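You operate a simulated robot arm through the tools that you are given. There is no shell and no other tool.

Carry out the task below with a simulated two-armed robot. There is one attempt and no reset: what you move stays moved.

JOB
Clear damp trap and cream tub off the long board, then oil its patch.
Fine: trap and tub go onto the blue mat; load the teal oil brush at the purple oil pot; it goes back. Get no paint, oil, glue, grit or seed on the floor or down a drain. Spill a teaspoon at most; pinch, break and dent nothing; leave nothing switched on. Set down upright: teal oil brush. A coat counts when it lies all over at full strength: go over it till it gets no stronger.

It is judged by the outcome, as a careful person would: the job done as asked, and still so three seconds after it is handed in. It fails if anything else is knocked over, pushed out of place, dropped, spilled or broken.

ROBOT AND FRAMES
Two 7-joint arms with fingered hands on one trunk that stands fixed in place. Base frame: the origin is at the foot of the trunk, x ahead of it, y to its left, z up. Lengths are in cm, angles in degrees, forces in N, time in s.
The left shoulder is at [2, 26.9, 119.7], the right one opposite. Payload 5 kg a hand.
Tool frame (each hand has its own): the origin (TCP) lies between the finger pads and is the grasp point; the fingertips stand 4.2 cm ahead of it; z points along the fingers, y is the line along which they close. The gripper opens to 20.8 cm. The gripper's body begins 11.9 cm behind the TCP. The gripper is a hand of 4 fingers: y runs from the thumb to the fingers, the wrist lies at [0, 0, -31.7] in the tool frame, and closing takes about 1.5 s.
Orientation is that of the tool frame in the base frame, as [roll, pitch, yaw] about the fixed x, y, z axes, in that order (R = Rz(yaw) Ry(pitch) Rx(roll)). With the fingers straight down and closing along the base's y, the tool's x points along the base's -x, its y along +y and its z along -z.

CONTROLS
- The arms move only by the tool drive_tool. It takes "left_plan", "right_plan" or both (then of equal length, played together; a hand with none holds still); each is a list of rows, each a list of 7 numbers: the shift along the tool's x, y, z in units of 30 mm (1.0 is 30 mm), then the turn, a rotation vector about the tool's x, y, z in units of 8 degrees (1.0 is 8 degrees), then the finger opening in cm, from 0 to 20.8. In form: [[dx, dy, dz, wx, wy, wz, jaw], ...]. A call has 1 to 20 rows; each row shifts and turns the commanded pose from where the row before left it, along the tool's axes as they then stand. A call with a number of a shift or a turn outside -1 to 1 is refused whole. A row lasts 0.2 s, in which the tool goes at most 5 cm and 8.6 degrees; a call with a longer step from one row to the next is refused whole, and so is a gripper value outside its range. Where a pose cannot be reached the arm comes as near as it can. A force on the tool above 40 N (or 10 N above the force at the start of the call, whichever is more), or a blocked arm, ends the call early, and 0.2 s more pass. Each finger travels about 15.3 cm/s and halts on what it meets, pressing with about 34 N; the grip force reading is that of the motor and also rises with nothing between the fingers. The clock runs only during rows and for 0.2 s after the last one: add rows that do not move to give the fingers time. It gives the time, the measured TCP pose, the force on the tool (base axes), the opening and the grip force at its end, in the units of the frame above (readings bear some noise), with the torque about the TCP (base axes, N m) and any sound that the robot's microphone picked up.
- Cameras (640 x 400 px; columns grow to the right, rows downward): "scene" is now at [15.44, 3.54, 147.67]; the picture's right is [0.39, -0.92, 0.00], its down [-0.42, -0.18, -0.89] and it looks along [0.82, 0.35, -0.46] (base axes); focal length 266 px, centre (320, 200). "left" rides on the left gripper at [-9.3, 0.1, -14.6] in its tool frame; the picture's right is [-0.01, -1.00, 0.00], its down [0.84, -0.01, -0.54] and it looks along [0.54, -0.01, 0.84] (tool axes); focal length 280 px, centre (320, 200). "right" rides on the right gripper at [9.4, 0.1, -14.6] in its tool frame; the picture's right is [-0.02, 1.00, 0.00], its down [-0.84, -0.01, -0.54] and it looks along [-0.54, -0.01, 0.84] (tool axes); focal length 280 px, centre (320, 200). There is no depth. A picture from a camera that has moved, and an enlarged one, comes with that camera's place and axes in the base frame and with its lens.
- grab_frame(camera): a new picture of that camera. The clock stands still meanwhile.
- slide_trunk(by): slides the trunk up (or, below 0, down) by that many cm; the arms and the scene camera ride with it, the base frame stays. It gives what a move gives, with no picture.
- hand_shape(shape, hand): the hand has 4 fingers and takes this shape, open, in about a second: jaw (thumb against the fingers, like two jaws); tri (thumb and two fingers); tip (a fingertip pinch); poke (one finger out to press); point (the index stretched); flat (the hand flat); cup (the hand cupped); fist (a fist). The gripper value then closes the fingers along that shape, each until it touches; the sizes above hold for jaw. It gives what a move gives, with no picture.
- pan_tilt(pan, tilt): turns the head with the scene camera to pan (to the left, within 80 degrees either way) and tilt (down, from -29 to 69), counted from straight ahead of the robot. It gives what a move gives.
- enlarge(camera, box): a new picture of the part [left, top, right, bottom] of that camera's present view, enlarged. The clock stands still meanwhile.
- close_job(): hands the job in; it is judged then, once.

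Places have to be worked out from the pictures, the camera data and where the tool is seen. Open the grippers and draw the arms clear of the work before you hand the job in, unless the task says otherwise.

The tools are called after "Request:" as a command line: name --argument value ..., lists and objects as JSON in quotes. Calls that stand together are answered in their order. drive_tool: Moves the arms, as the interface text tells. Its arguments: {"type":"object","properties":{"left_plan":{"type":"array","items":{"type":"array","items":{"type":"number"}}},"right_plan":{"type":"array","items":{"type":"array","items":{"type":"number"}}}},"required":[]} The other tools are called the same way: slide_trunk (by) slides the trunk up or down; hand_shape (shape, hand) gives the hand a shape; pan_tilt (pan, tilt) turns the head that bears the scene camera; grab_frame (camera) takes a picture; enlarge (camera, box) takes an enlarged picture of a part of a camera's view; close_job () hands the job in.

At the start:

```text
t: 0.0
left_tool_pos: [61.13, 48.43, 123.89]
left_orientation: [180.0, 0.0, -168.5]
left_wrist_force: [0.6, 0.2, 0.4]
left_ft_torque: [0.03, -0.06, -0.04]
left_grip_width: 20.77
left_grip_force: 0.0
left_shape: jaw
right_tool_pos: [54.91, -15.81, 122.2]
right_orientation: [-180.0, 0.0, -168.7]
right_wrist_force: [0.3, -0.4, -0.3]
right_ft_torque: [0.01, -0.01, 0.02]
right_grip_width: 20.8
right_grip_force: 0.0
right_shape: jaw
trunk travel left (down, up): [-57.5, 4.6]
head pan, tilt: [23.0, 27.1]
```

scene: 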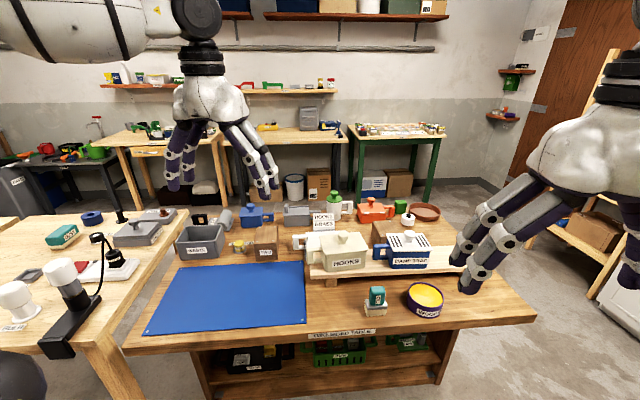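
right: 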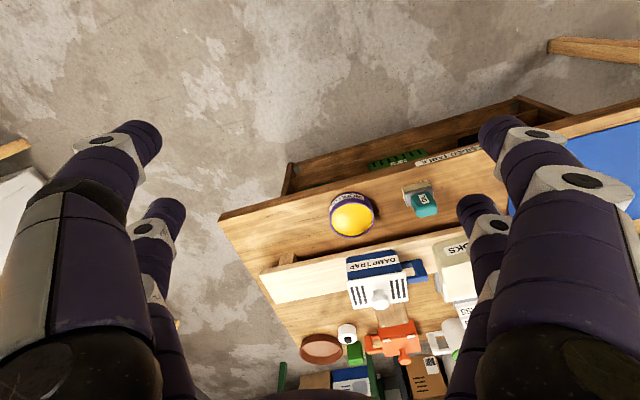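
left: 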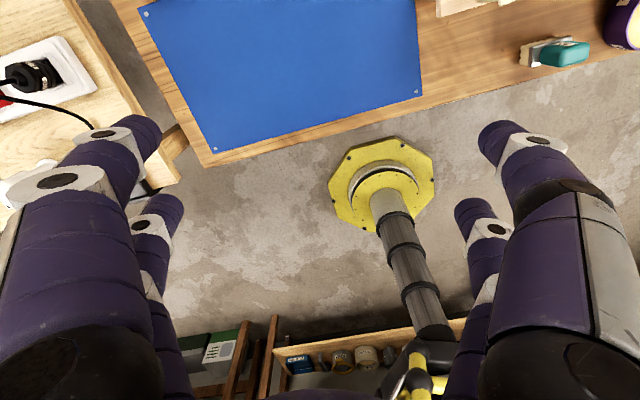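

I start by taking enlarged looks at the table to identify the trap, tub, board, brush and pot.

Request:
enlarge --camera "scene" --box '[280, 180, 460, 300]'

Request:
enlarge --camera "scene" --box '[130, 190, 330, 340]'

Request:
enlarge --camera "right" --box '[210, 100, 520, 390]'

```text
3.33 times, centred on (370, 240) of scene
camera zoom: at [15.44, 3.54, 147.67], right [0.39, -0.92, 0.0], down [-0.42, -0.18, -0.89], along [0.82, 0.35, -0.46], focal length 886 px, centre (153, 67)
```

zoom: 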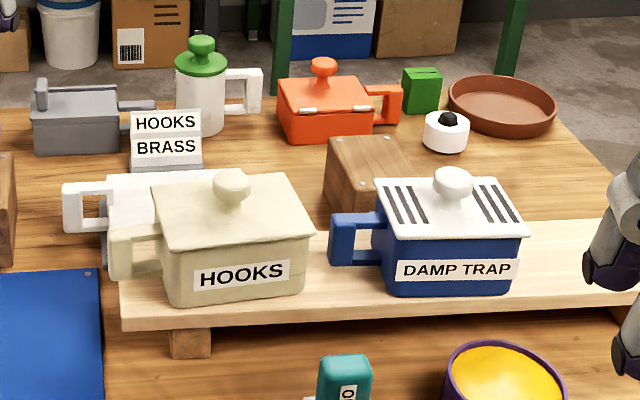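

```text
2.67 times, centred on (230, 265) of scene
camera zoom: at [15.44, 3.54, 147.67], right [0.39, -0.92, 0.0], down [-0.42, -0.18, -0.89], along [0.82, 0.35, -0.46], focal length 709 px, centre (560, 27)
```

zoom: 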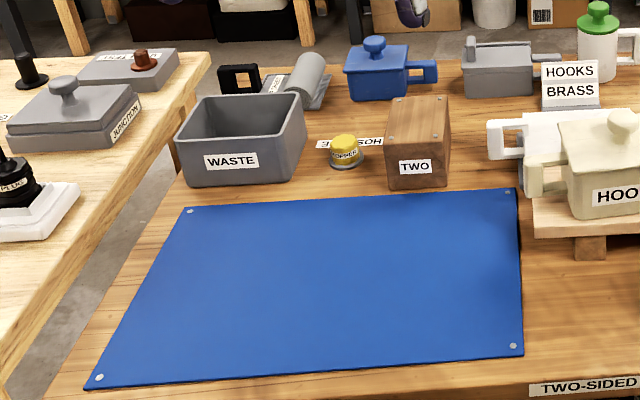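

```text
1.38 times, centred on (365, 245) of right
camera zoom: at [45.67, -17.64, 136.83], right [-0.18, 0.98, 0.0], down [0.83, 0.15, 0.54], along [0.53, 0.1, -0.84], focal length 387 px, centre (258, 138)
```

zoom: 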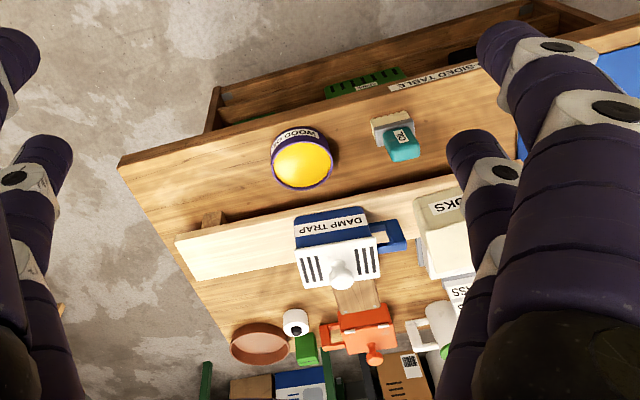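

The long raised board holds the cream HOOKS tub and blue DAMP TRAP; the oil pot is at about [82,-3,83]. I enlarge brush and board ends, then aim the head more directly.

Request:
enlarge --camera "scene" --box '[340, 270, 460, 345]'

Request:
enlarge --camera "right" --box '[300, 140, 500, 265]'

Request:
enlarge --camera "right" --box '[250, 230, 480, 375]'

Request:
enlarge --camera "left" --box '[480, 0, 640, 100]'

Request:
pan_tilt --pan 5 --tilt 38

Request:
grab_frame --camera "scene"

```text
5.33 times, centred on (400, 308) of scene
camera zoom: at [15.44, 3.54, 147.67], right [0.39, -0.92, 0.0], down [-0.42, -0.18, -0.89], along [0.82, 0.35, -0.46], focal length 1418 px, centre (-107, -373)
```

zoom: 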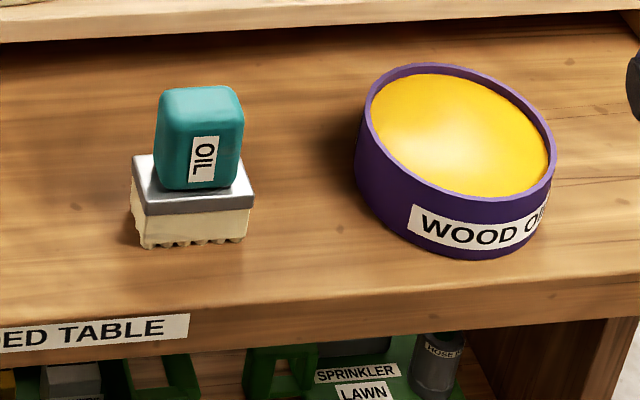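

```text
3.20 times, centred on (400, 202) of right
camera zoom: at [45.67, -17.64, 136.83], right [-0.18, 0.98, 0.0], down [0.83, 0.15, 0.54], along [0.53, 0.1, -0.84], focal length 897 px, centre (64, 192)
```

zoom: 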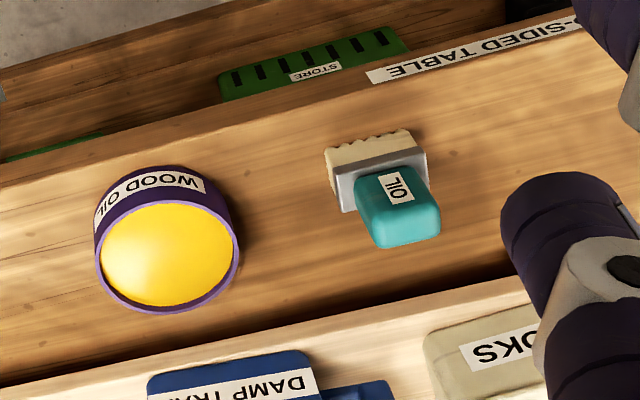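

```text
2.76 times, centred on (365, 302) of right
camera zoom: at [45.67, -17.64, 136.83], right [-0.18, 0.98, 0.0], down [0.83, 0.15, 0.54], along [0.53, 0.1, -0.84], focal length 774 px, centre (196, -83)
```

zoom: 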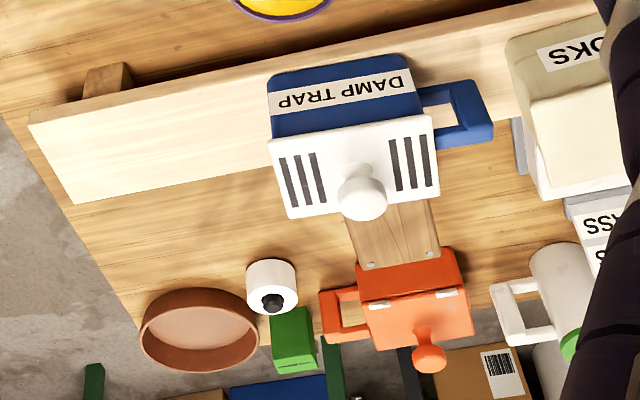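

```text
4.00 times, centred on (560, 50) of left
camera zoom: at [70.15, 50.33, 138.54], right [0.21, -0.98, 0.0], down [-0.82, -0.18, 0.54], along [-0.53, -0.11, -0.84], focal length 1122 px, centre (-640, 800)
```

zoom: 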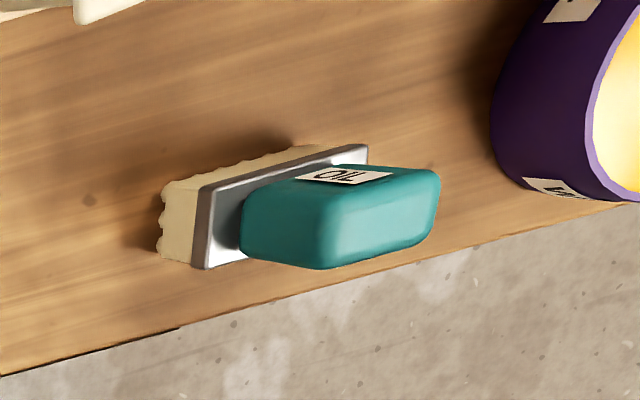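

```text
t: 0.8
left_tool_pos: [60.97, 48.4, 123.9]
left_orientation: [180.0, 0.0, -168.5]
left_wrist_force: [1.0, -0.2, -0.3]
left_ft_torque: [-0.01, -0.02, 0.0]
left_grip_width: 20.77
left_grip_force: 0.1
left_shape: jaw
right_tool_pos: [54.81, -15.83, 122.11]
right_orientation: [180.0, 0.1, -168.6]
right_wrist_force: [-0.6, 1.3, 0.5]
right_ft_torque: [0.05, 0.0, 0.01]
right_grip_width: 20.77
right_grip_force: 0.0
right_shape: jaw
trunk travel left (down, up): [-57.5, 4.6]
head pan, tilt: [5.0, 38.0]
```

```text
taken
camera scene: at [15.62, 0.72, 145.97], right [0.09, -1.0, 0.0], down [-0.61, -0.05, -0.79], along [0.79, 0.07, -0.62], focal length 266 px, centre (320, 200)
```

scene: 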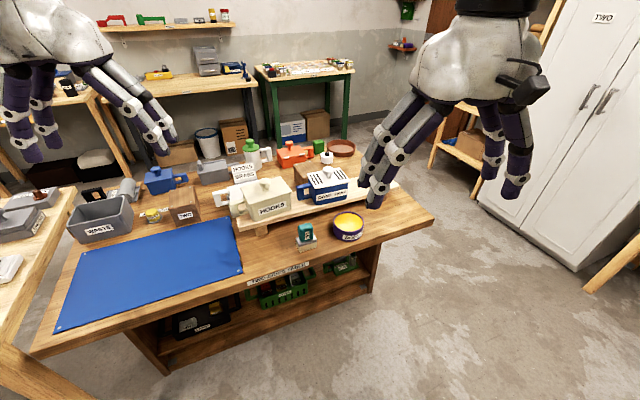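

The table is turned about 27° and its top is near z=80. I take tight enlargements of the trap, tub and board to understand handles and the patch.

Request:
enlarge --camera "scene" --box '[290, 160, 354, 210]'

Request:
enlarge --camera "scene" --box '[220, 160, 300, 220]'

Request:
enlarge --camera "scene" --box '[230, 165, 430, 290]'

Request:
enlarge --camera "right" --box '[330, 240, 430, 310]'

```text
8.00 times, centred on (322, 185) of scene
camera zoom: at [15.62, 0.72, 145.97], right [0.09, -1.0, 0.0], down [-0.61, -0.05, -0.79], along [0.79, 0.07, -0.62], focal length 2127 px, centre (304, 320)
```

zoom: 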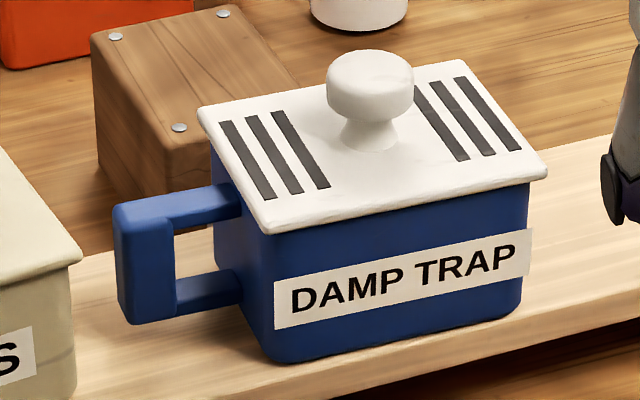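

```text
6.67 times, centred on (260, 190) of scene
camera zoom: at [15.62, 0.72, 145.97], right [0.09, -1.0, 0.0], down [-0.61, -0.05, -0.79], along [0.79, 0.07, -0.62], focal length 1772 px, centre (720, 267)
```

zoom: 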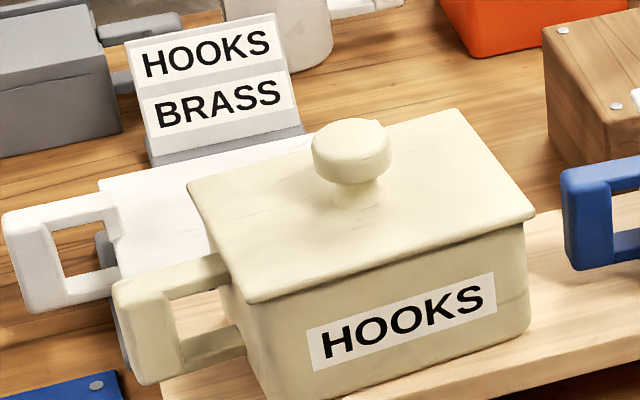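

```text
3.20 times, centred on (330, 228) of scene
camera zoom: at [15.62, 0.72, 145.97], right [0.09, -1.0, 0.0], down [-0.61, -0.05, -0.79], along [0.79, 0.07, -0.62], focal length 851 px, centre (288, 112)
```

zoom: 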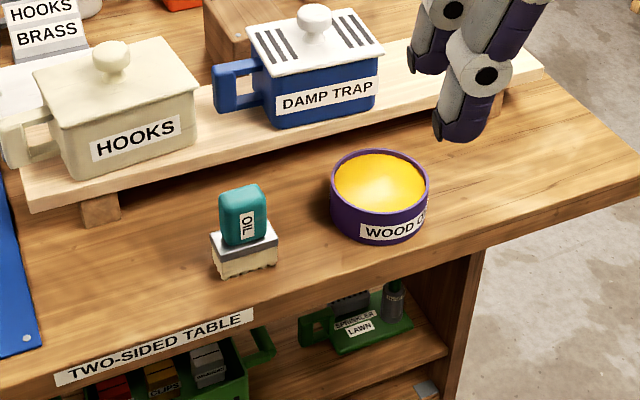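

```text
5.71 times, centred on (380, 275) of right
camera zoom: at [45.67, -17.63, 136.83], right [-0.18, 0.98, 0.0], down [0.83, 0.15, 0.54], along [0.53, 0.1, -0.84], focal length 1602 px, centre (-23, -229)
```

zoom: 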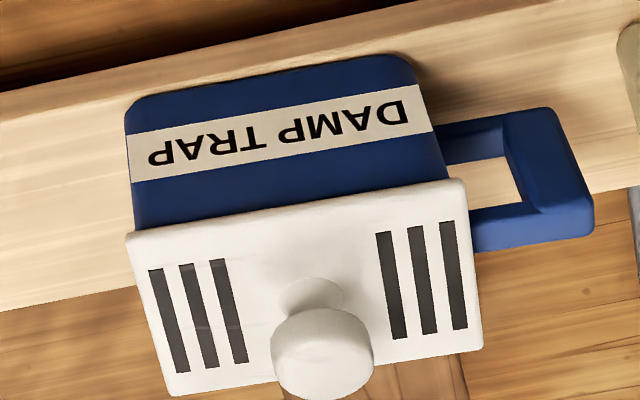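

The trap is ~12.8×9.6 cm, lid top near z=95, with a loop handle on its left; board top ≈87.3. The jaw seems to be two fingers on each side, so I try the "tip" shape on the left hand and "tri" on the right to see their geometry before choosing a grasp.

Request:
hand_shape --shape "tip" --hand "left"

Request:
grab_frame --camera "left"

Request:
hand_shape --shape "tri" --hand "right"

Request:
grab_frame --camera "right"

Request:
grab_frame --camera "scene"

```text
t: 1.7
left_tool_pos: [61.1, 48.32, 123.86]
left_orientation: [179.9, -0.1, -168.5]
left_wrist_force: [-0.3, 0.0, 0.4]
left_ft_torque: [0.03, -0.02, 0.01]
left_grip_width: 20.79
left_grip_force: 0.1
left_shape: tip
right_tool_pos: [54.92, -15.86, 122.18]
right_orientation: [180.0, 0.0, -168.6]
right_wrist_force: [-0.1, 0.3, -0.1]
right_ft_torque: [0.03, -0.02, -0.02]
right_grip_width: 20.76
right_grip_force: 0.0
right_shape: jaw
trunk travel left (down, up): [-57.5, 4.6]
head pan, tilt: [5.0, 38.0]
```

```text
taken
camera left: at [70.16, 50.33, 138.54], right [0.21, -0.98, 0.0], down [-0.82, -0.18, 0.54], along [-0.53, -0.11, -0.84], focal length 280 px, centre (320, 200)
```

left: 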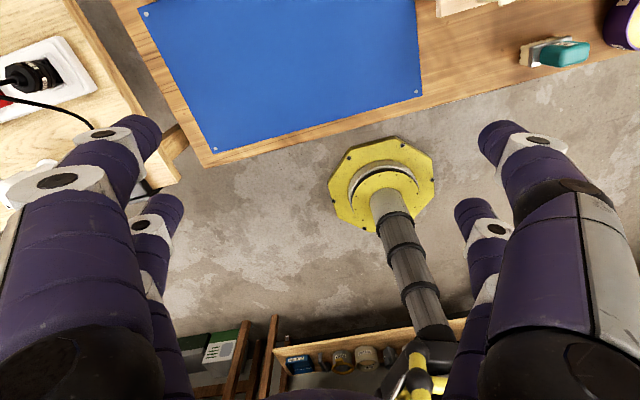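

```text
t: 2.6
left_tool_pos: [61.01, 48.39, 123.76]
left_orientation: [179.9, -0.1, -168.4]
left_wrist_force: [0.2, -0.2, -0.2]
left_ft_torque: [-0.03, 0.0, 0.01]
left_grip_width: 20.76
left_grip_force: 0.2
left_shape: tip
right_tool_pos: [54.99, -15.95, 122.13]
right_orientation: [180.0, 0.0, -168.6]
right_wrist_force: [-0.4, 0.4, -0.3]
right_ft_torque: [0.0, -0.03, 0.03]
right_grip_width: 20.77
right_grip_force: 0.1
right_shape: tri
trunk travel left (down, up): [-57.5, 4.6]
head pan, tilt: [5.0, 38.0]
```

```text
taken
camera right: at [45.68, -17.64, 136.83], right [-0.18, 0.98, 0.0], down [0.83, 0.15, 0.54], along [0.53, 0.1, -0.84], focal length 280 px, centre (320, 200)
```

right: 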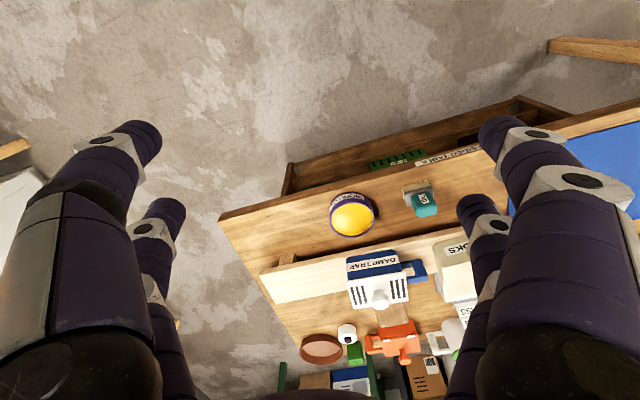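

```text
taken
camera scene: at [15.62, 0.71, 145.97], right [0.09, -1.0, 0.0], down [-0.61, -0.05, -0.79], along [0.79, 0.07, -0.62], focal length 266 px, centre (320, 200)
```

scene: 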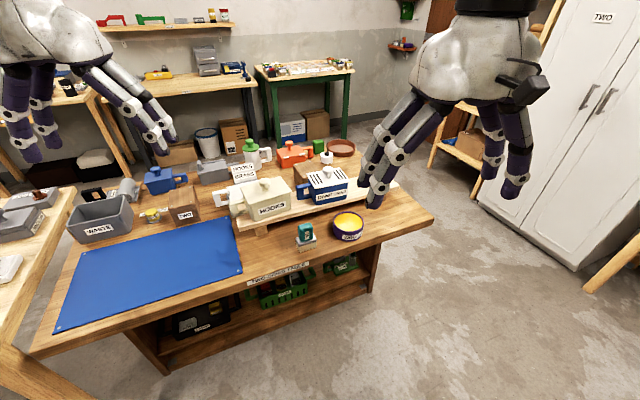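

Open, both shapes look alike; I close both partly (to 4 cm) in the air to see which fingers move.

Request:
drive_tool --left_plan '[[0, 0, 0, 0, 0, 0, 4], [0, 0, 0, 0, 0, 0, 4], [0, 0, 0, 0, 0, 0, 4], [0, 0, 0, 0, 0, 0, 4], [0, 0, 0, 0, 0, 0, 4], [0, 0, 0, 0, 0, 0, 4], [0, 0, 0, 0, 0, 0, 4]]' --right_plan '[[0, 0, 0, 0, 0, 0, 4], [0, 0, 0, 0, 0, 0, 4], [0, 0, 0, 0, 0, 0, 4], [0, 0, 0, 0, 0, 0, 4], [0, 0, 0, 0, 0, 0, 4], [0, 0, 0, 0, 0, 0, 4], [0, 0, 0, 0, 0, 0, 4]]'

Request:
grab_frame --camera "left"

Request:
grab_frame --camera "right"

Request:
grab_frame --camera "scene"

```text
t: 4.2
left_tool_pos: [61.05, 48.37, 123.8]
left_orientation: [-180.0, -0.1, -168.4]
left_wrist_force: [-0.2, 0.3, 0.9]
left_ft_torque: [0.01, 0.03, 0.01]
left_grip_width: 4.03
left_grip_force: 0.1
left_shape: tip
right_tool_pos: [54.85, -15.84, 122.13]
right_orientation: [-180.0, 0.0, -168.6]
right_wrist_force: [0.6, -0.9, 0.6]
right_ft_torque: [0.02, 0.01, 0.0]
right_grip_width: 4.08
right_grip_force: 0.1
right_shape: tri
trunk travel left (down, up): [-57.5, 4.6]
head pan, tilt: [5.0, 38.0]
```

```text
taken
camera left: at [70.16, 50.33, 138.54], right [0.21, -0.98, 0.0], down [-0.82, -0.18, 0.54], along [-0.53, -0.11, -0.84], focal length 280 px, centre (320, 200)
```

left: 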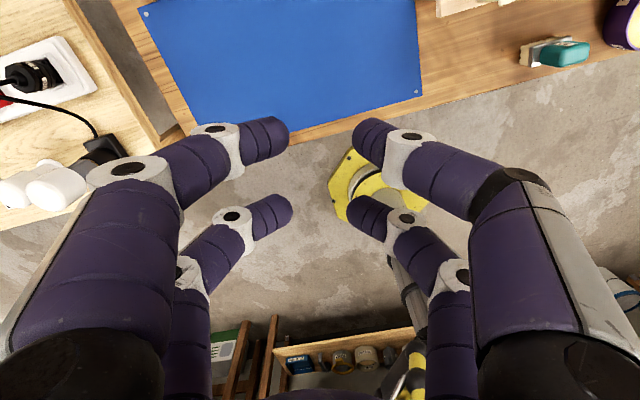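

```text
taken
camera right: at [45.68, -17.64, 136.83], right [-0.18, 0.98, 0.0], down [0.83, 0.15, 0.54], along [0.53, 0.1, -0.84], focal length 280 px, centre (320, 200)
```

right: 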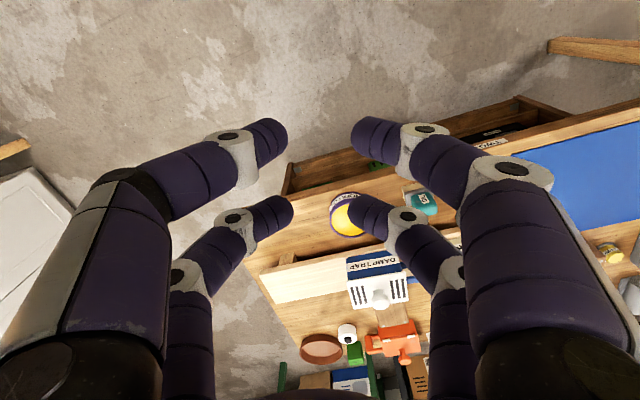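

```text
taken
camera scene: at [15.62, 0.71, 145.97], right [0.09, -1.0, 0.0], down [-0.61, -0.05, -0.79], along [0.79, 0.07, -0.62], focal length 266 px, centre (320, 200)
```

scene: 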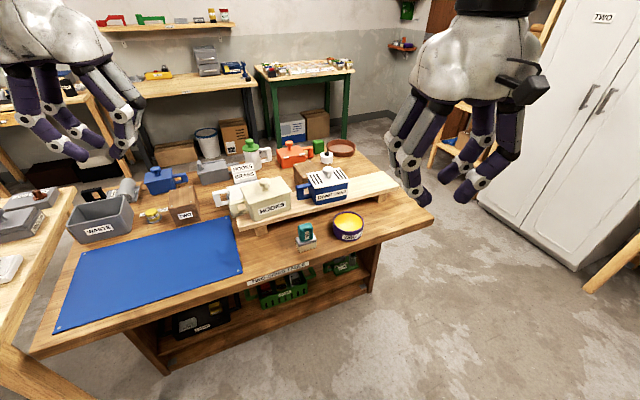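

Both shapes show two finger pairs about 6.5 cm apart. I close fully to see whether the pairs converge.

Request:
drive_tool --left_plan '[[0, 0, 0, 0, 0, 0, 0], [0, 0, 0, 0, 0, 0, 0], [0, 0, 0, 0, 0, 0, 0], [0, 0, 0, 0, 0, 0, 0]]' --right_plan '[[0, 0, 0, 0, 0, 0, 0], [0, 0, 0, 0, 0, 0, 0], [0, 0, 0, 0, 0, 0, 0], [0, 0, 0, 0, 0, 0, 0]]'

Request:
grab_frame --camera "left"

Request:
grab_frame --camera "right"

Request:
enlarge --camera "scene" --box '[360, 0, 560, 220]'

```text
t: 5.2
left_tool_pos: [61.06, 48.48, 123.8]
left_orientation: [180.0, 0.0, -168.5]
left_wrist_force: [0.0, 0.0, 0.0]
left_ft_torque: [0.03, 0.01, 0.0]
left_grip_width: 0.0
left_grip_force: 34.1
left_shape: tip
right_tool_pos: [54.75, -15.8, 122.01]
right_orientation: [180.0, 0.0, -168.5]
right_wrist_force: [-0.8, 0.2, 0.8]
right_ft_torque: [0.0, -0.02, -0.01]
right_grip_width: 0.03
right_grip_force: 33.8
right_shape: tri
trunk travel left (down, up): [-57.5, 4.6]
head pan, tilt: [5.0, 38.0]
```

```text
taken
camera left: at [70.16, 50.33, 138.54], right [0.21, -0.98, 0.0], down [-0.82, -0.18, 0.54], along [-0.53, -0.11, -0.84], focal length 280 px, centre (320, 200)
```

left: 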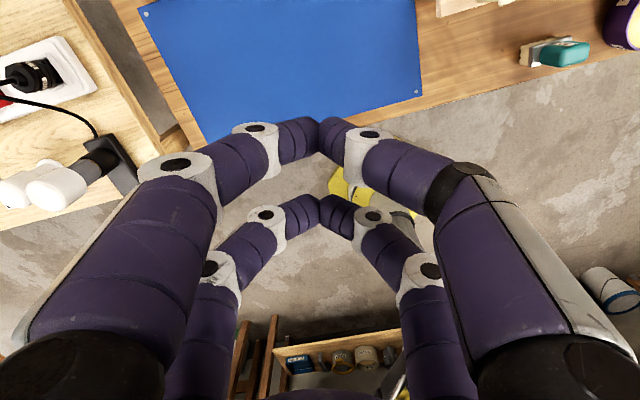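

```text
taken
camera right: at [45.68, -17.64, 136.83], right [-0.18, 0.98, 0.0], down [0.83, 0.15, 0.54], along [0.53, 0.1, -0.84], focal length 280 px, centre (320, 200)
```

right: 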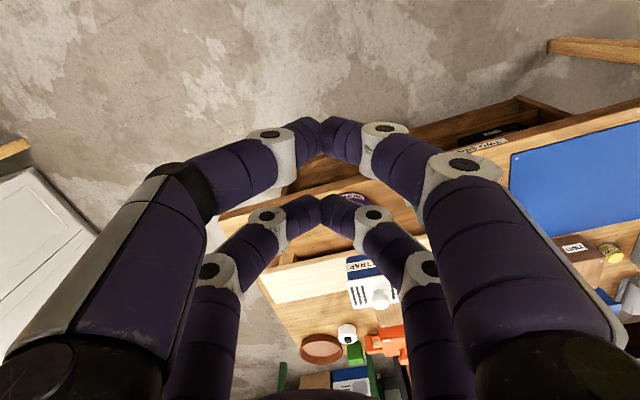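

```text
1.82 times, centred on (460, 110) of scene
camera zoom: at [15.62, 0.71, 145.97], right [0.09, -1.0, 0.0], down [-0.61, -0.05, -0.79], along [0.79, 0.07, -0.62], focal length 483 px, centre (66, 364)
```

zoom: 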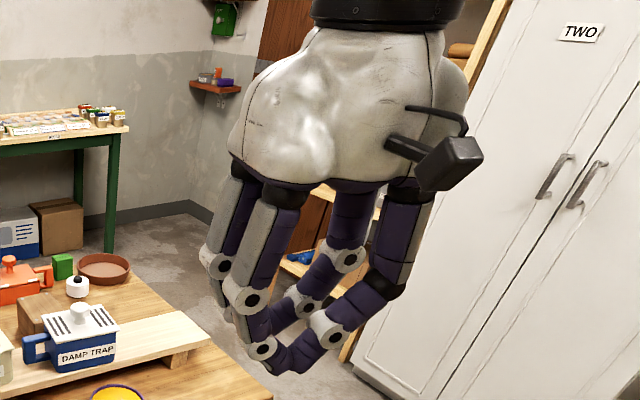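

The fingers curl so the tips meet; a 4-finger tip grasp on the body walls below the lid rim looks stable. I reset both hands to jaw and turn the left tool so it closes across the table (yaw ≈123°).

Request:
hand_shape --shape "jaw" --hand "left"

Request:
hand_shape --shape "jaw" --hand "right"

Request:
drive_tool --left_plan '[[0, 0, 0, 0, 0, 0.951, 20], [0, 0, 0, 0, 0, 0.951, 20], [0, 0, 0, 0, 0, 0.951, 20], [0, 0, 0, 0, 0, 0.951, 20], [0, 0, 0, 0, 0, 0.951, 20], [0, 0, 0, 0, 0, 0.951, 20], [0, 0, 0, 0, 0, 0.951, 20], [0, 0, 0, 0, 0, 0.951, 20], [0, 0, 0, 0, 0, 0.951, 20], [0, 0, 0, 0, 0, 0, 20], [0, 0, 0, 0, 0, 0, 20]]'

Request:
grab_frame --camera "left"

```text
t: 6.1
left_tool_pos: [61.05, 48.34, 123.76]
left_orientation: [180.0, 0.0, -168.5]
left_wrist_force: [0.1, 0.7, -0.8]
left_ft_torque: [0.02, -0.01, 0.01]
left_grip_width: 20.82
left_grip_force: 0.1
left_shape: jaw
right_tool_pos: [54.83, -15.83, 122.09]
right_orientation: [-180.0, 0.0, -168.6]
right_wrist_force: [0.2, -0.6, -0.4]
right_ft_torque: [0.02, 0.03, 0.03]
right_grip_width: 0.02
right_grip_force: 34.5
right_shape: tri
trunk travel left (down, up): [-57.5, 4.6]
head pan, tilt: [5.0, 38.0]
```

```text
t: 7.0
left_tool_pos: [60.96, 48.42, 123.96]
left_orientation: [-179.9, 0.0, -168.5]
left_wrist_force: [0.6, 0.5, -0.9]
left_ft_torque: [0.0, 0.02, 0.03]
left_grip_width: 20.79
left_grip_force: 0.0
left_shape: jaw
right_tool_pos: [54.87, -15.81, 122.15]
right_orientation: [179.9, 0.0, -168.6]
right_wrist_force: [-0.3, 1.3, 0.1]
right_ft_torque: [-0.02, 0.03, 0.02]
right_grip_width: 20.79
right_grip_force: 0.0
right_shape: jaw
trunk travel left (down, up): [-57.5, 4.6]
head pan, tilt: [5.0, 38.0]
```

```text
t: 9.4
left_tool_pos: [60.95, 48.25, 123.89]
left_orientation: [-179.9, 0.0, 122.9]
left_wrist_force: [-0.6, 0.4, -0.1]
left_ft_torque: [-0.03, -0.01, 0.03]
left_grip_width: 20.05
left_grip_force: 0.0
left_shape: jaw
right_tool_pos: [54.97, -15.69, 122.2]
right_orientation: [-179.9, 0.0, -168.6]
right_wrist_force: [0.2, 0.6, -0.4]
right_ft_torque: [0.0, 0.01, 0.0]
right_grip_width: 20.8
right_grip_force: 0.0
right_shape: jaw
trunk travel left (down, up): [-57.5, 4.6]
head pan, tilt: [5.0, 38.0]
```

```text
taken
camera left: at [66.22, 40.51, 138.56], right [-0.83, -0.56, 0.0], down [-0.47, 0.7, 0.54], along [-0.3, 0.45, -0.84], focal length 280 px, centre (320, 200)
```

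left: 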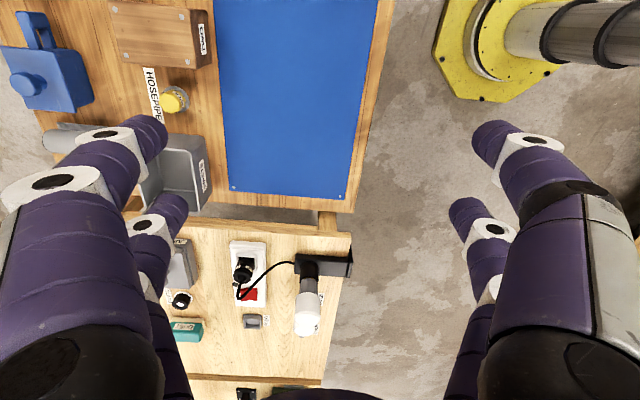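

Rotation worked. Next I move the left hand above the tub (≈[83.8,24.4,118]) and look from there.

Request:
drive_tool --left_plan '[[-0.983, 0.187, 0.179, 0, 0, 0, 20], [-0.983, 0.187, 0.179, 0, 0, 0, 20], [-0.983, 0.187, 0.179, 0, 0, 0, 20], [-0.983, 0.187, 0.179, 0, 0, 0, 20], [-0.983, 0.187, 0.179, 0, 0, 0, 20], [-0.983, 0.187, 0.179, 0, 0, 0, 20], [-0.983, 0.187, 0.179, 0, 0, 0, 20], [-0.983, 0.187, 0.179, 0, 0, 0, 20], [-0.983, 0.187, 0.179, 0, 0, 0, 20], [-0.983, 0.187, 0.179, 0, 0, 0, 20], [-0.983, 0.187, 0.179, 0, 0, 0, 20], [0, 0, 0, 0, 0, 0, 20], [0, 0, 0, 0, 0, 0, 20]]'

Request:
grab_frame --camera "left"

Request:
grab_frame --camera "scene"

Request:
grab_frame --camera "right"

```text
t: 12.2
left_tool_pos: [77.41, 30.33, 117.97]
left_orientation: [179.8, 0.2, 123.0]
left_wrist_force: [0.8, -0.2, -0.8]
left_ft_torque: [-0.03, 0.02, 0.0]
left_grip_width: 20.02
left_grip_force: 0.0
left_shape: jaw
left hand out of reach, approached as far as the arm can: row 8, 9, 10, 11
right_tool_pos: [54.94, -15.86, 122.06]
right_orientation: [180.0, 0.1, -168.6]
right_wrist_force: [-0.2, 0.2, 0.4]
right_ft_torque: [0.04, 0.04, -0.06]
right_grip_width: 20.82
right_grip_force: 0.1
right_shape: jaw
trunk travel left (down, up): [-57.5, 4.6]
head pan, tilt: [5.0, 38.0]
```

```text
taken
camera left: at [82.59, 22.59, 132.64], right [-0.83, -0.56, 0.0], down [-0.47, 0.7, 0.53], along [-0.3, 0.45, -0.84], focal length 280 px, centre (320, 200)
```

left: 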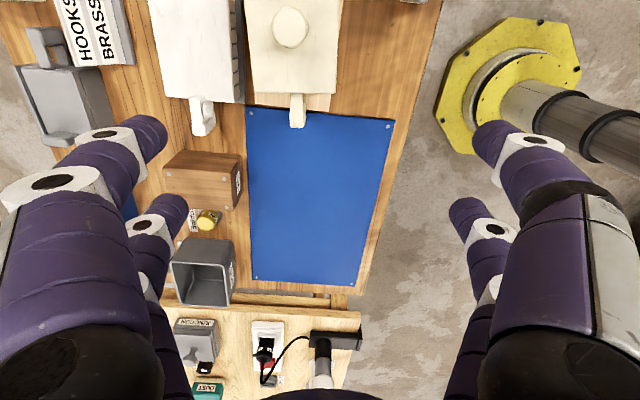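

```text
taken
camera scene: at [15.66, 0.71, 145.97], right [0.09, -1.0, 0.0], down [-0.61, -0.05, -0.79], along [0.78, 0.07, -0.62], focal length 266 px, centre (320, 200)
```

scene: 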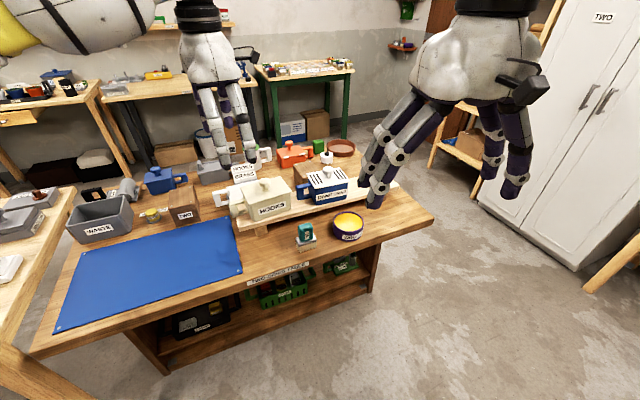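

```text
taken
camera right: at [45.71, -17.64, 136.82], right [-0.18, 0.98, 0.0], down [0.83, 0.15, 0.54], along [0.53, 0.1, -0.84], focal length 280 px, centre (320, 200)
```

right: 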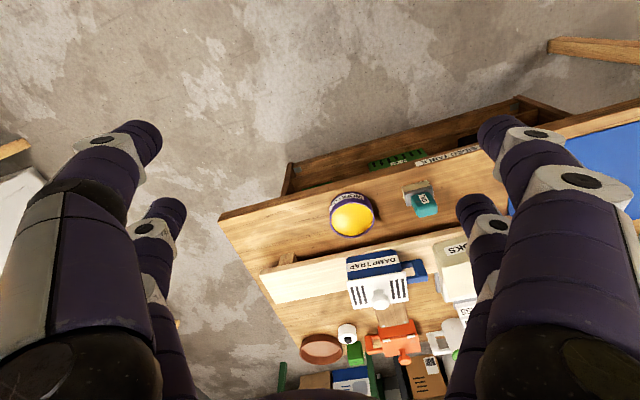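

At z=118 the vertical tool stops short at [77.4,30.3]; the wrist is above shoulder height there. I lower 11 cm (fingers still above the knob, ~99.5) to see how reach changes.

Request:
drive_tool --left_plan '[[0, 0, 0.92, 0, 0, 0, 20], [0, 0, 0.92, 0, 0, 0, 20], [0, 0, 0.92, 0, 0, 0, 20], [0, 0, 0.92, 0, 0, 0, 20], [0, 0, 0, 0, 0, 0, 20], [0, 0, 0, 0, 0, 0, 20]]'

```text
t: 13.6
left_tool_pos: [77.65, 30.44, 106.83]
left_orientation: [180.0, 0.0, 123.0]
left_wrist_force: [0.7, 0.1, 0.1]
left_ft_torque: [0.0, 0.03, -0.02]
left_grip_width: 20.03
left_grip_force: 0.0
left_shape: jaw
right_tool_pos: [54.96, -15.74, 122.21]
right_orientation: [179.9, 0.0, -168.6]
right_wrist_force: [0.9, -0.3, 0.4]
right_ft_torque: [0.05, 0.0, 0.02]
right_grip_width: 20.78
right_grip_force: 0.0
right_shape: jaw
trunk travel left (down, up): [-57.5, 4.6]
head pan, tilt: [5.0, 38.0]
```

The command restarts from the reached pose. Now I step forward toward the tub centre at this height.

Request:
drive_tool --left_plan '[[-0.93, 0.21, 0, 0, 0, 0, 20], [-0.93, 0.21, 0, 0, 0, 0, 20], [-0.93, 0.21, 0, 0, 0, 0, 20], [0, 0, 0, 0, 0, 0, 20], [0, 0, 0, 0, 0, 0, 20]]'

Request:
grab_frame --camera "left"

Request:
enlarge --camera "scene" --box '[180, 100, 380, 240]'

Request:
enlarge --camera "right" --box '[400, 200, 500, 340]'

```text
t: 14.8
left_tool_pos: [78.68, 29.12, 106.77]
left_orientation: [179.9, 0.2, 123.0]
left_wrist_force: [0.4, 0.4, 0.8]
left_ft_torque: [0.0, 0.03, 0.02]
left_grip_width: 20.02
left_grip_force: 0.1
left_shape: jaw
left hand out of reach, approached as far as the arm can: row 1, 2, 3
right_tool_pos: [54.77, -15.9, 122.06]
right_orientation: [-180.0, 0.0, -168.6]
right_wrist_force: [0.5, -0.7, 0.9]
right_ft_torque: [0.0, 0.05, 0.03]
right_grip_width: 20.8
right_grip_force: 0.0
right_shape: jaw
trunk travel left (down, up): [-57.5, 4.6]
head pan, tilt: [5.0, 38.0]
```

```text
taken
camera left: at [83.8, 21.39, 121.52], right [-0.83, -0.56, 0.0], down [-0.47, 0.7, 0.54], along [-0.3, 0.45, -0.84], focal length 280 px, centre (320, 200)
```

left: 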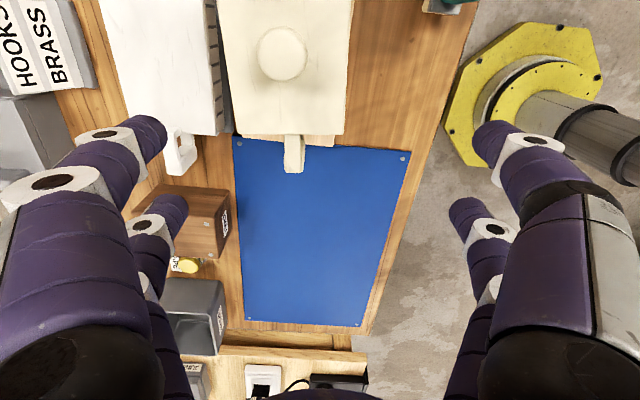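

```text
2.86 times, centred on (280, 170) of scene
camera zoom: at [15.67, 0.72, 145.95], right [0.09, -1.0, 0.0], down [-0.61, -0.05, -0.79], along [0.78, 0.07, -0.62], focal length 760 px, centre (434, 286)
```

zoom: 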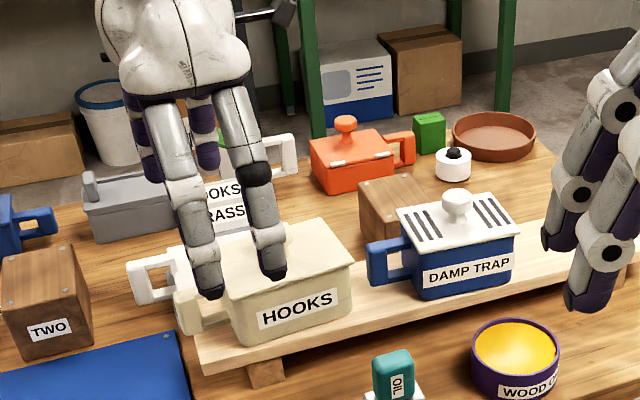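

```text
2.86 times, centred on (450, 270) of right
camera zoom: at [45.73, -17.63, 136.8], right [-0.18, 0.98, 0.0], down [0.83, 0.15, 0.54], along [0.53, 0.1, -0.84], focal length 801 px, centre (-51, 0)
```

zoom: 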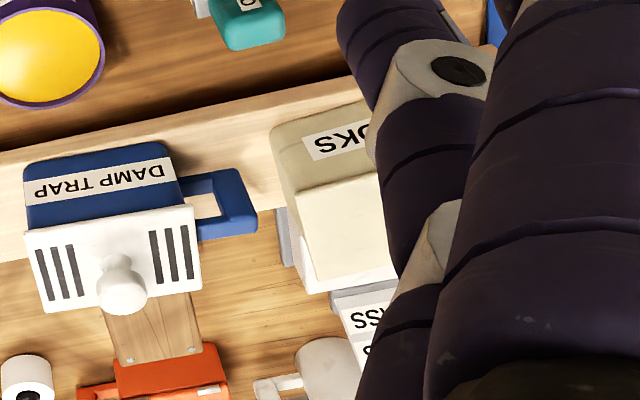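

The tub lid corners from this view agree with before: tub centre ≈[83.8,24.3], yaw ≈33.7°, lid z≈95.5. I lean the hand 20° to the left (about its closing axis) to gain reach and move over the tub centre at z≈107.

Request:
drive_tool --left_plan '[[0, 0, 0, 0, -0.84, 0, 20], [0, 0, 0, 0, -0.84, 0, 20], [0, 0, 0, 0, -0.84, 0, 20], [-0.7, 0.19, 0.255, 0, 0, 0, 18], [-0.7, 0.19, 0.255, 0, 0, 0, 18], [-0.7, 0.19, 0.255, 0, 0, 0, 18], [0, 0, 0, 0, 0, 0, 18], [0, 0, 0, 0, 0, 0, 18]]'

Request:
grab_frame --camera "left"

Request:
enlarge --camera "scene" --box '[180, 100, 380, 240]'

```text
t: 16.6
left_tool_pos: [83.82, 24.47, 106.91]
left_orientation: [180.0, 20.1, 122.9]
left_wrist_force: [0.0, -0.9, -0.2]
left_ft_torque: [0.12, 0.02, 0.04]
left_grip_width: 18.01
left_grip_force: 0.0
left_shape: jaw
right_tool_pos: [54.92, -15.9, 121.96]
right_orientation: [179.9, 0.0, -168.7]
right_wrist_force: [0.0, -1.1, -0.6]
right_ft_torque: [0.1, 0.03, -0.01]
right_grip_width: 20.77
right_grip_force: 0.1
right_shape: jaw
trunk travel left (down, up): [-57.5, 4.6]
head pan, tilt: [5.0, 38.0]
```

```text
taken
camera left: at [85.94, 21.25, 123.87], right [-0.83, -0.56, 0.0], down [-0.54, 0.81, 0.22], along [-0.12, 0.18, -0.98], focal length 280 px, centre (320, 200)
```

left: 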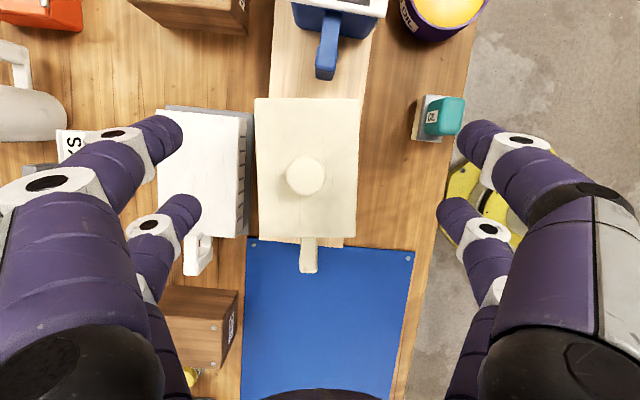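

```text
2.86 times, centred on (280, 170) of scene
camera zoom: at [15.69, 0.62, 145.95], right [0.09, -1.0, 0.0], down [-0.61, -0.05, -0.79], along [0.78, 0.07, -0.62], focal length 760 px, centre (434, 286)
```

zoom: 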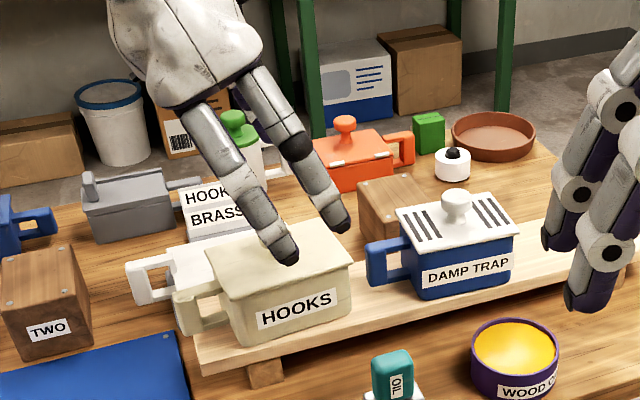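

The close camera puts the tub centre at ≈[85,24.5], 1.1 cm further along the closing axis; sides are parallel to the fingers. I shift and descend to TCP z≈97 first, then look.

Request:
drive_tool --left_plan '[[0, 0.367, 0, 0, 0, 0, 17], [0.285, 0, 0.784, 0, 0, 0, 17], [0.285, 0, 0.784, 0, 0, 0, 17], [0.285, 0, 0.784, 0, 0, 0, 17], [0.285, 0, 0.784, 0, 0, 0, 17], [0, 0, 0, 0, 0, 0, 17], [0, 0, 0, 0, 0, 0, 17]]'

Request:
grab_frame --camera "left"

Request:
enlarge --camera "scene" --box '[210, 130, 310, 220]'

```text
t: 18.2
left_tool_pos: [84.62, 24.97, 97.13]
left_orientation: [179.9, 20.3, 123.0]
left_wrist_force: [0.2, 0.6, 0.0]
left_ft_torque: [-0.02, 0.01, -0.01]
left_grip_width: 17.03
left_grip_force: 0.1
left_shape: jaw
right_tool_pos: [54.8, -15.7, 122.08]
right_orientation: [-179.9, 0.0, -168.6]
right_wrist_force: [0.8, 0.1, -0.4]
right_ft_torque: [0.0, 0.03, -0.02]
right_grip_width: 20.81
right_grip_force: 0.1
right_shape: jaw
trunk travel left (down, up): [-57.5, 4.6]
head pan, tilt: [5.0, 38.0]
```

```text
taken
camera left: at [86.75, 21.86, 114.12], right [-0.83, -0.56, 0.0], down [-0.54, 0.81, 0.21], along [-0.12, 0.18, -0.98], focal length 280 px, centre (320, 200)
```

left: 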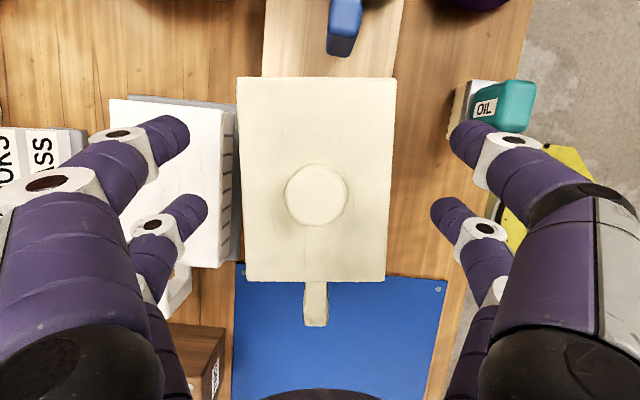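

```text
4.44 times, centred on (260, 175) of scene
camera zoom: at [15.66, 0.72, 145.96], right [0.09, -1.0, 0.0], down [-0.61, -0.05, -0.79], along [0.78, 0.07, -0.62], focal length 1182 px, centre (587, 311)
```

zoom: 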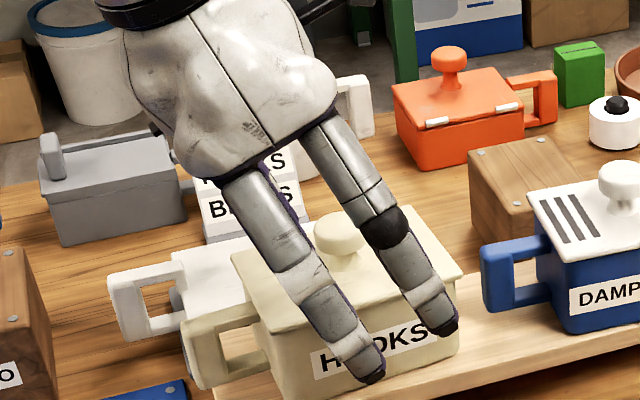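

Centred now. I descend 3 cm to TCP z≈94 and close on the tub's walls, then check.

Request:
drive_tool --left_plan '[[0.171, 0.0, 0.47, 0, 0, 0, 17], [0.171, 0.0, 0.47, 0, 0, 0, 17], [0, 0, 0, 0, 0, 0, 14], [0, 0, 0, 0, 0, 0, 12], [0, 0, 0, 0, 0, 0, 11], [0, 0, 0, 0, 0, 0, 10], [0, 0, 0, 0, 0, 0, 9], [0, 0, 0, 0, 0, 0, 8], [0, 0, 0, 0, 0, 0, 7], [0, 0, 0, 0, 0, 0, 7], [0, 0, 0, 0, 0, 0, 7]]'

Request:
grab_frame --camera "left"

Request:
enlarge --camera "scene" --box '[210, 130, 310, 220]'

```text
t: 20.6
left_tool_pos: [84.71, 24.91, 94.02]
left_orientation: [-180.0, 20.2, 123.0]
left_wrist_force: [0.6, 0.6, -0.6]
left_ft_torque: [0.0, 0.01, 0.02]
left_grip_width: 9.2
left_grip_force: 33.9
left_shape: jaw
right_tool_pos: [54.99, -15.87, 122.1]
right_orientation: [180.0, 0.1, -168.6]
right_wrist_force: [-0.5, -0.3, 0.0]
right_ft_torque: [0.0, -0.02, 0.02]
right_grip_width: 20.81
right_grip_force: 0.1
right_shape: jaw
trunk travel left (down, up): [-57.5, 4.6]
head pan, tilt: [5.0, 38.0]
```

```text
taken
camera left: at [86.79, 21.92, 111.01], right [-0.83, -0.56, 0.0], down [-0.54, 0.81, 0.21], along [-0.12, 0.18, -0.98], focal length 280 px, centre (320, 200)
```

left: 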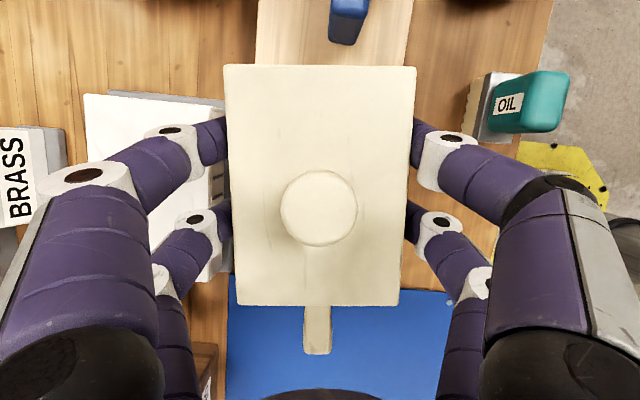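

```text
4.44 times, centred on (260, 175) of scene
camera zoom: at [15.64, 0.72, 145.97], right [0.09, -1.0, 0.0], down [-0.61, -0.05, -0.79], along [0.78, 0.07, -0.62], focal length 1182 px, centre (587, 311)
```

zoom: 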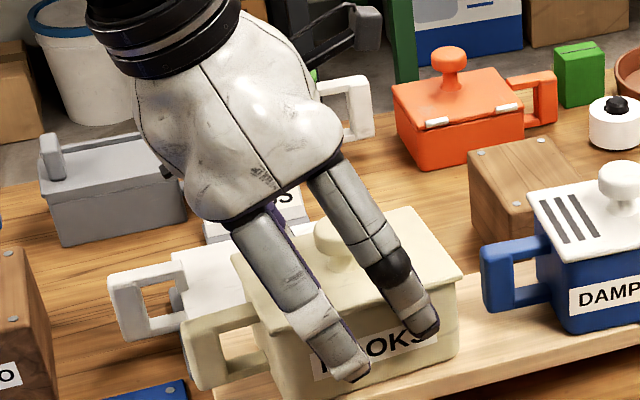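

All fingers are on the body below the lid, width 9.2. I lift gently ~3 cm straight up and check it stays level.

Request:
drive_tool --left_plan '[[-0.057, 0, -0.157, 0, 0, 0, 7], [-0.057, 0, -0.157, 0, 0, 0, 7], [-0.057, 0, -0.157, 0, 0, 0, 7], [-0.114, 0, -0.313, 0, 0, 0, 7], [-0.114, 0, -0.313, 0, 0, 0, 7], [0, 0, 0, 0, 0, 0, 7], [0, 0, 0, 0, 0, 0, 7]]'

Request:
grab_frame --camera "left"

Request:
enlarge --camera "scene" --box '[210, 130, 310, 220]'

```text
t: 22.2
left_tool_pos: [84.55, 24.97, 97.39]
left_orientation: [179.9, 20.2, 122.9]
left_wrist_force: [0.1, -1.0, -2.6]
left_ft_torque: [0.01, -0.02, 0.0]
left_grip_width: 9.21
left_grip_force: 33.6
left_shape: jaw
right_tool_pos: [55.0, -15.87, 122.22]
right_orientation: [-180.0, 0.0, -168.6]
right_wrist_force: [-0.5, 0.0, 0.5]
right_ft_torque: [0.03, -0.02, 0.0]
right_grip_width: 20.79
right_grip_force: 0.0
right_shape: jaw
trunk travel left (down, up): [-57.5, 4.6]
head pan, tilt: [5.0, 38.0]
```

```text
taken
camera left: at [86.71, 21.86, 114.46], right [-0.83, -0.56, 0.0], down [-0.54, 0.81, 0.21], along [-0.12, 0.18, -0.98], focal length 280 px, centre (320, 200)
```

left: 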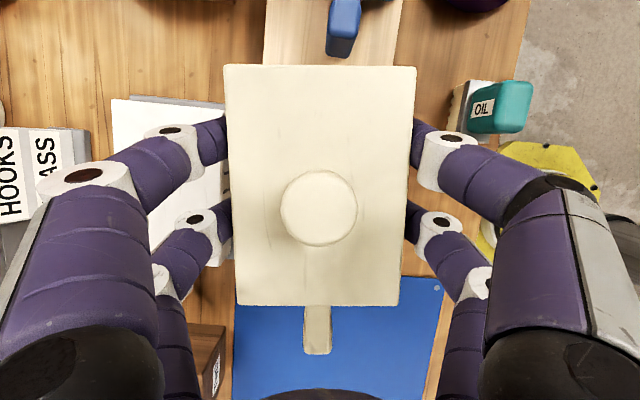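

```text
4.44 times, centred on (260, 175) of scene
camera zoom: at [15.62, 0.71, 145.97], right [0.09, -1.0, 0.0], down [-0.61, -0.05, -0.79], along [0.79, 0.07, -0.62], focal length 1182 px, centre (587, 311)
```

zoom: 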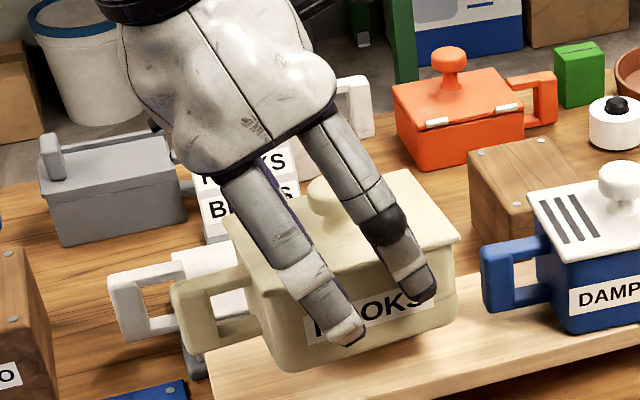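

The tub is held level and light (~0.3 kg). I carry it left to above the mat's right half, target centre ≈[67.6,41.9], staying clear of everything.

Request:
drive_tool --left_plan '[[0.286, -0.069, -0.148, 0, 0, 0, 7], [0.501, -0.12, -0.259, 0, 0, 0, 7], [0.716, -0.172, -0.37, 0, 0, 0, 7], [0.859, -0.206, -0.444, 0, 0, 0, 7], [0.931, -0.224, -0.481, 0, 0, 0, 7], [0.931, -0.224, -0.481, 0, 0, 0, 7], [0.859, -0.206, -0.444, 0, 0, 0, 7], [0.716, -0.172, -0.37, 0, 0, 0, 7], [0.644, -0.155, -0.333, 0, 0, 0, 7], [0.43, -0.103, -0.222, 0, 0, 0, 7], [0.286, -0.069, -0.148, 0, 0, 0, 7], [0, 0, 0, 0, 0, 0, 7], [0, 0, 0, 0, 0, 0, 7]]'

Request:
grab_frame --camera "left"

Request:
grab_frame --camera "scene"

```text
t: 25.0
left_tool_pos: [67.23, 42.52, 100.36]
left_orientation: [180.0, 20.3, 123.0]
left_wrist_force: [-0.5, 0.1, -2.2]
left_ft_torque: [-0.03, -0.02, -0.05]
left_grip_width: 9.18
left_grip_force: 33.7
left_shape: jaw
right_tool_pos: [54.93, -15.83, 122.03]
right_orientation: [179.9, 0.0, -168.6]
right_wrist_force: [-0.4, 0.7, 0.8]
right_ft_torque: [-0.02, -0.03, -0.01]
right_grip_width: 20.79
right_grip_force: 0.1
right_shape: jaw
trunk travel left (down, up): [-57.5, 4.6]
head pan, tilt: [5.0, 38.0]
```

```text
taken
camera left: at [69.36, 39.22, 117.43], right [-0.83, -0.56, 0.0], down [-0.54, 0.81, 0.21], along [-0.12, 0.18, -0.98], focal length 280 px, centre (320, 200)
```

left: 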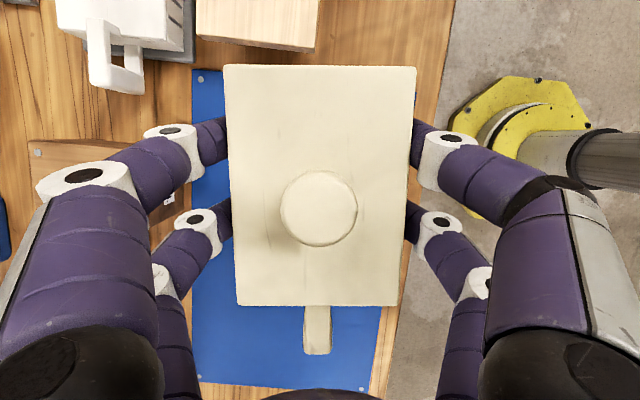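

```text
taken
camera scene: at [15.62, 0.74, 145.97], right [0.09, -1.0, 0.0], down [-0.61, -0.05, -0.79], along [0.79, 0.07, -0.62], focal length 266 px, centre (320, 200)
```

scene: 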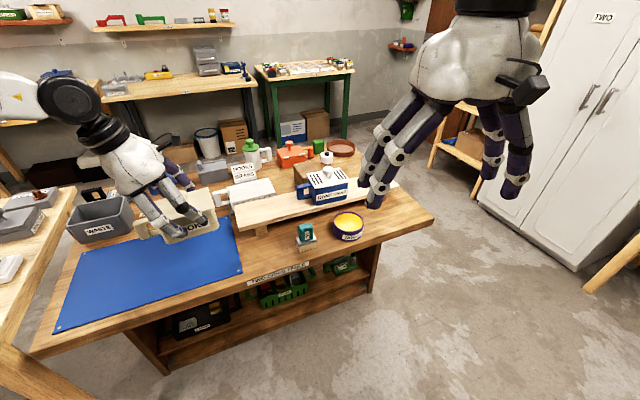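

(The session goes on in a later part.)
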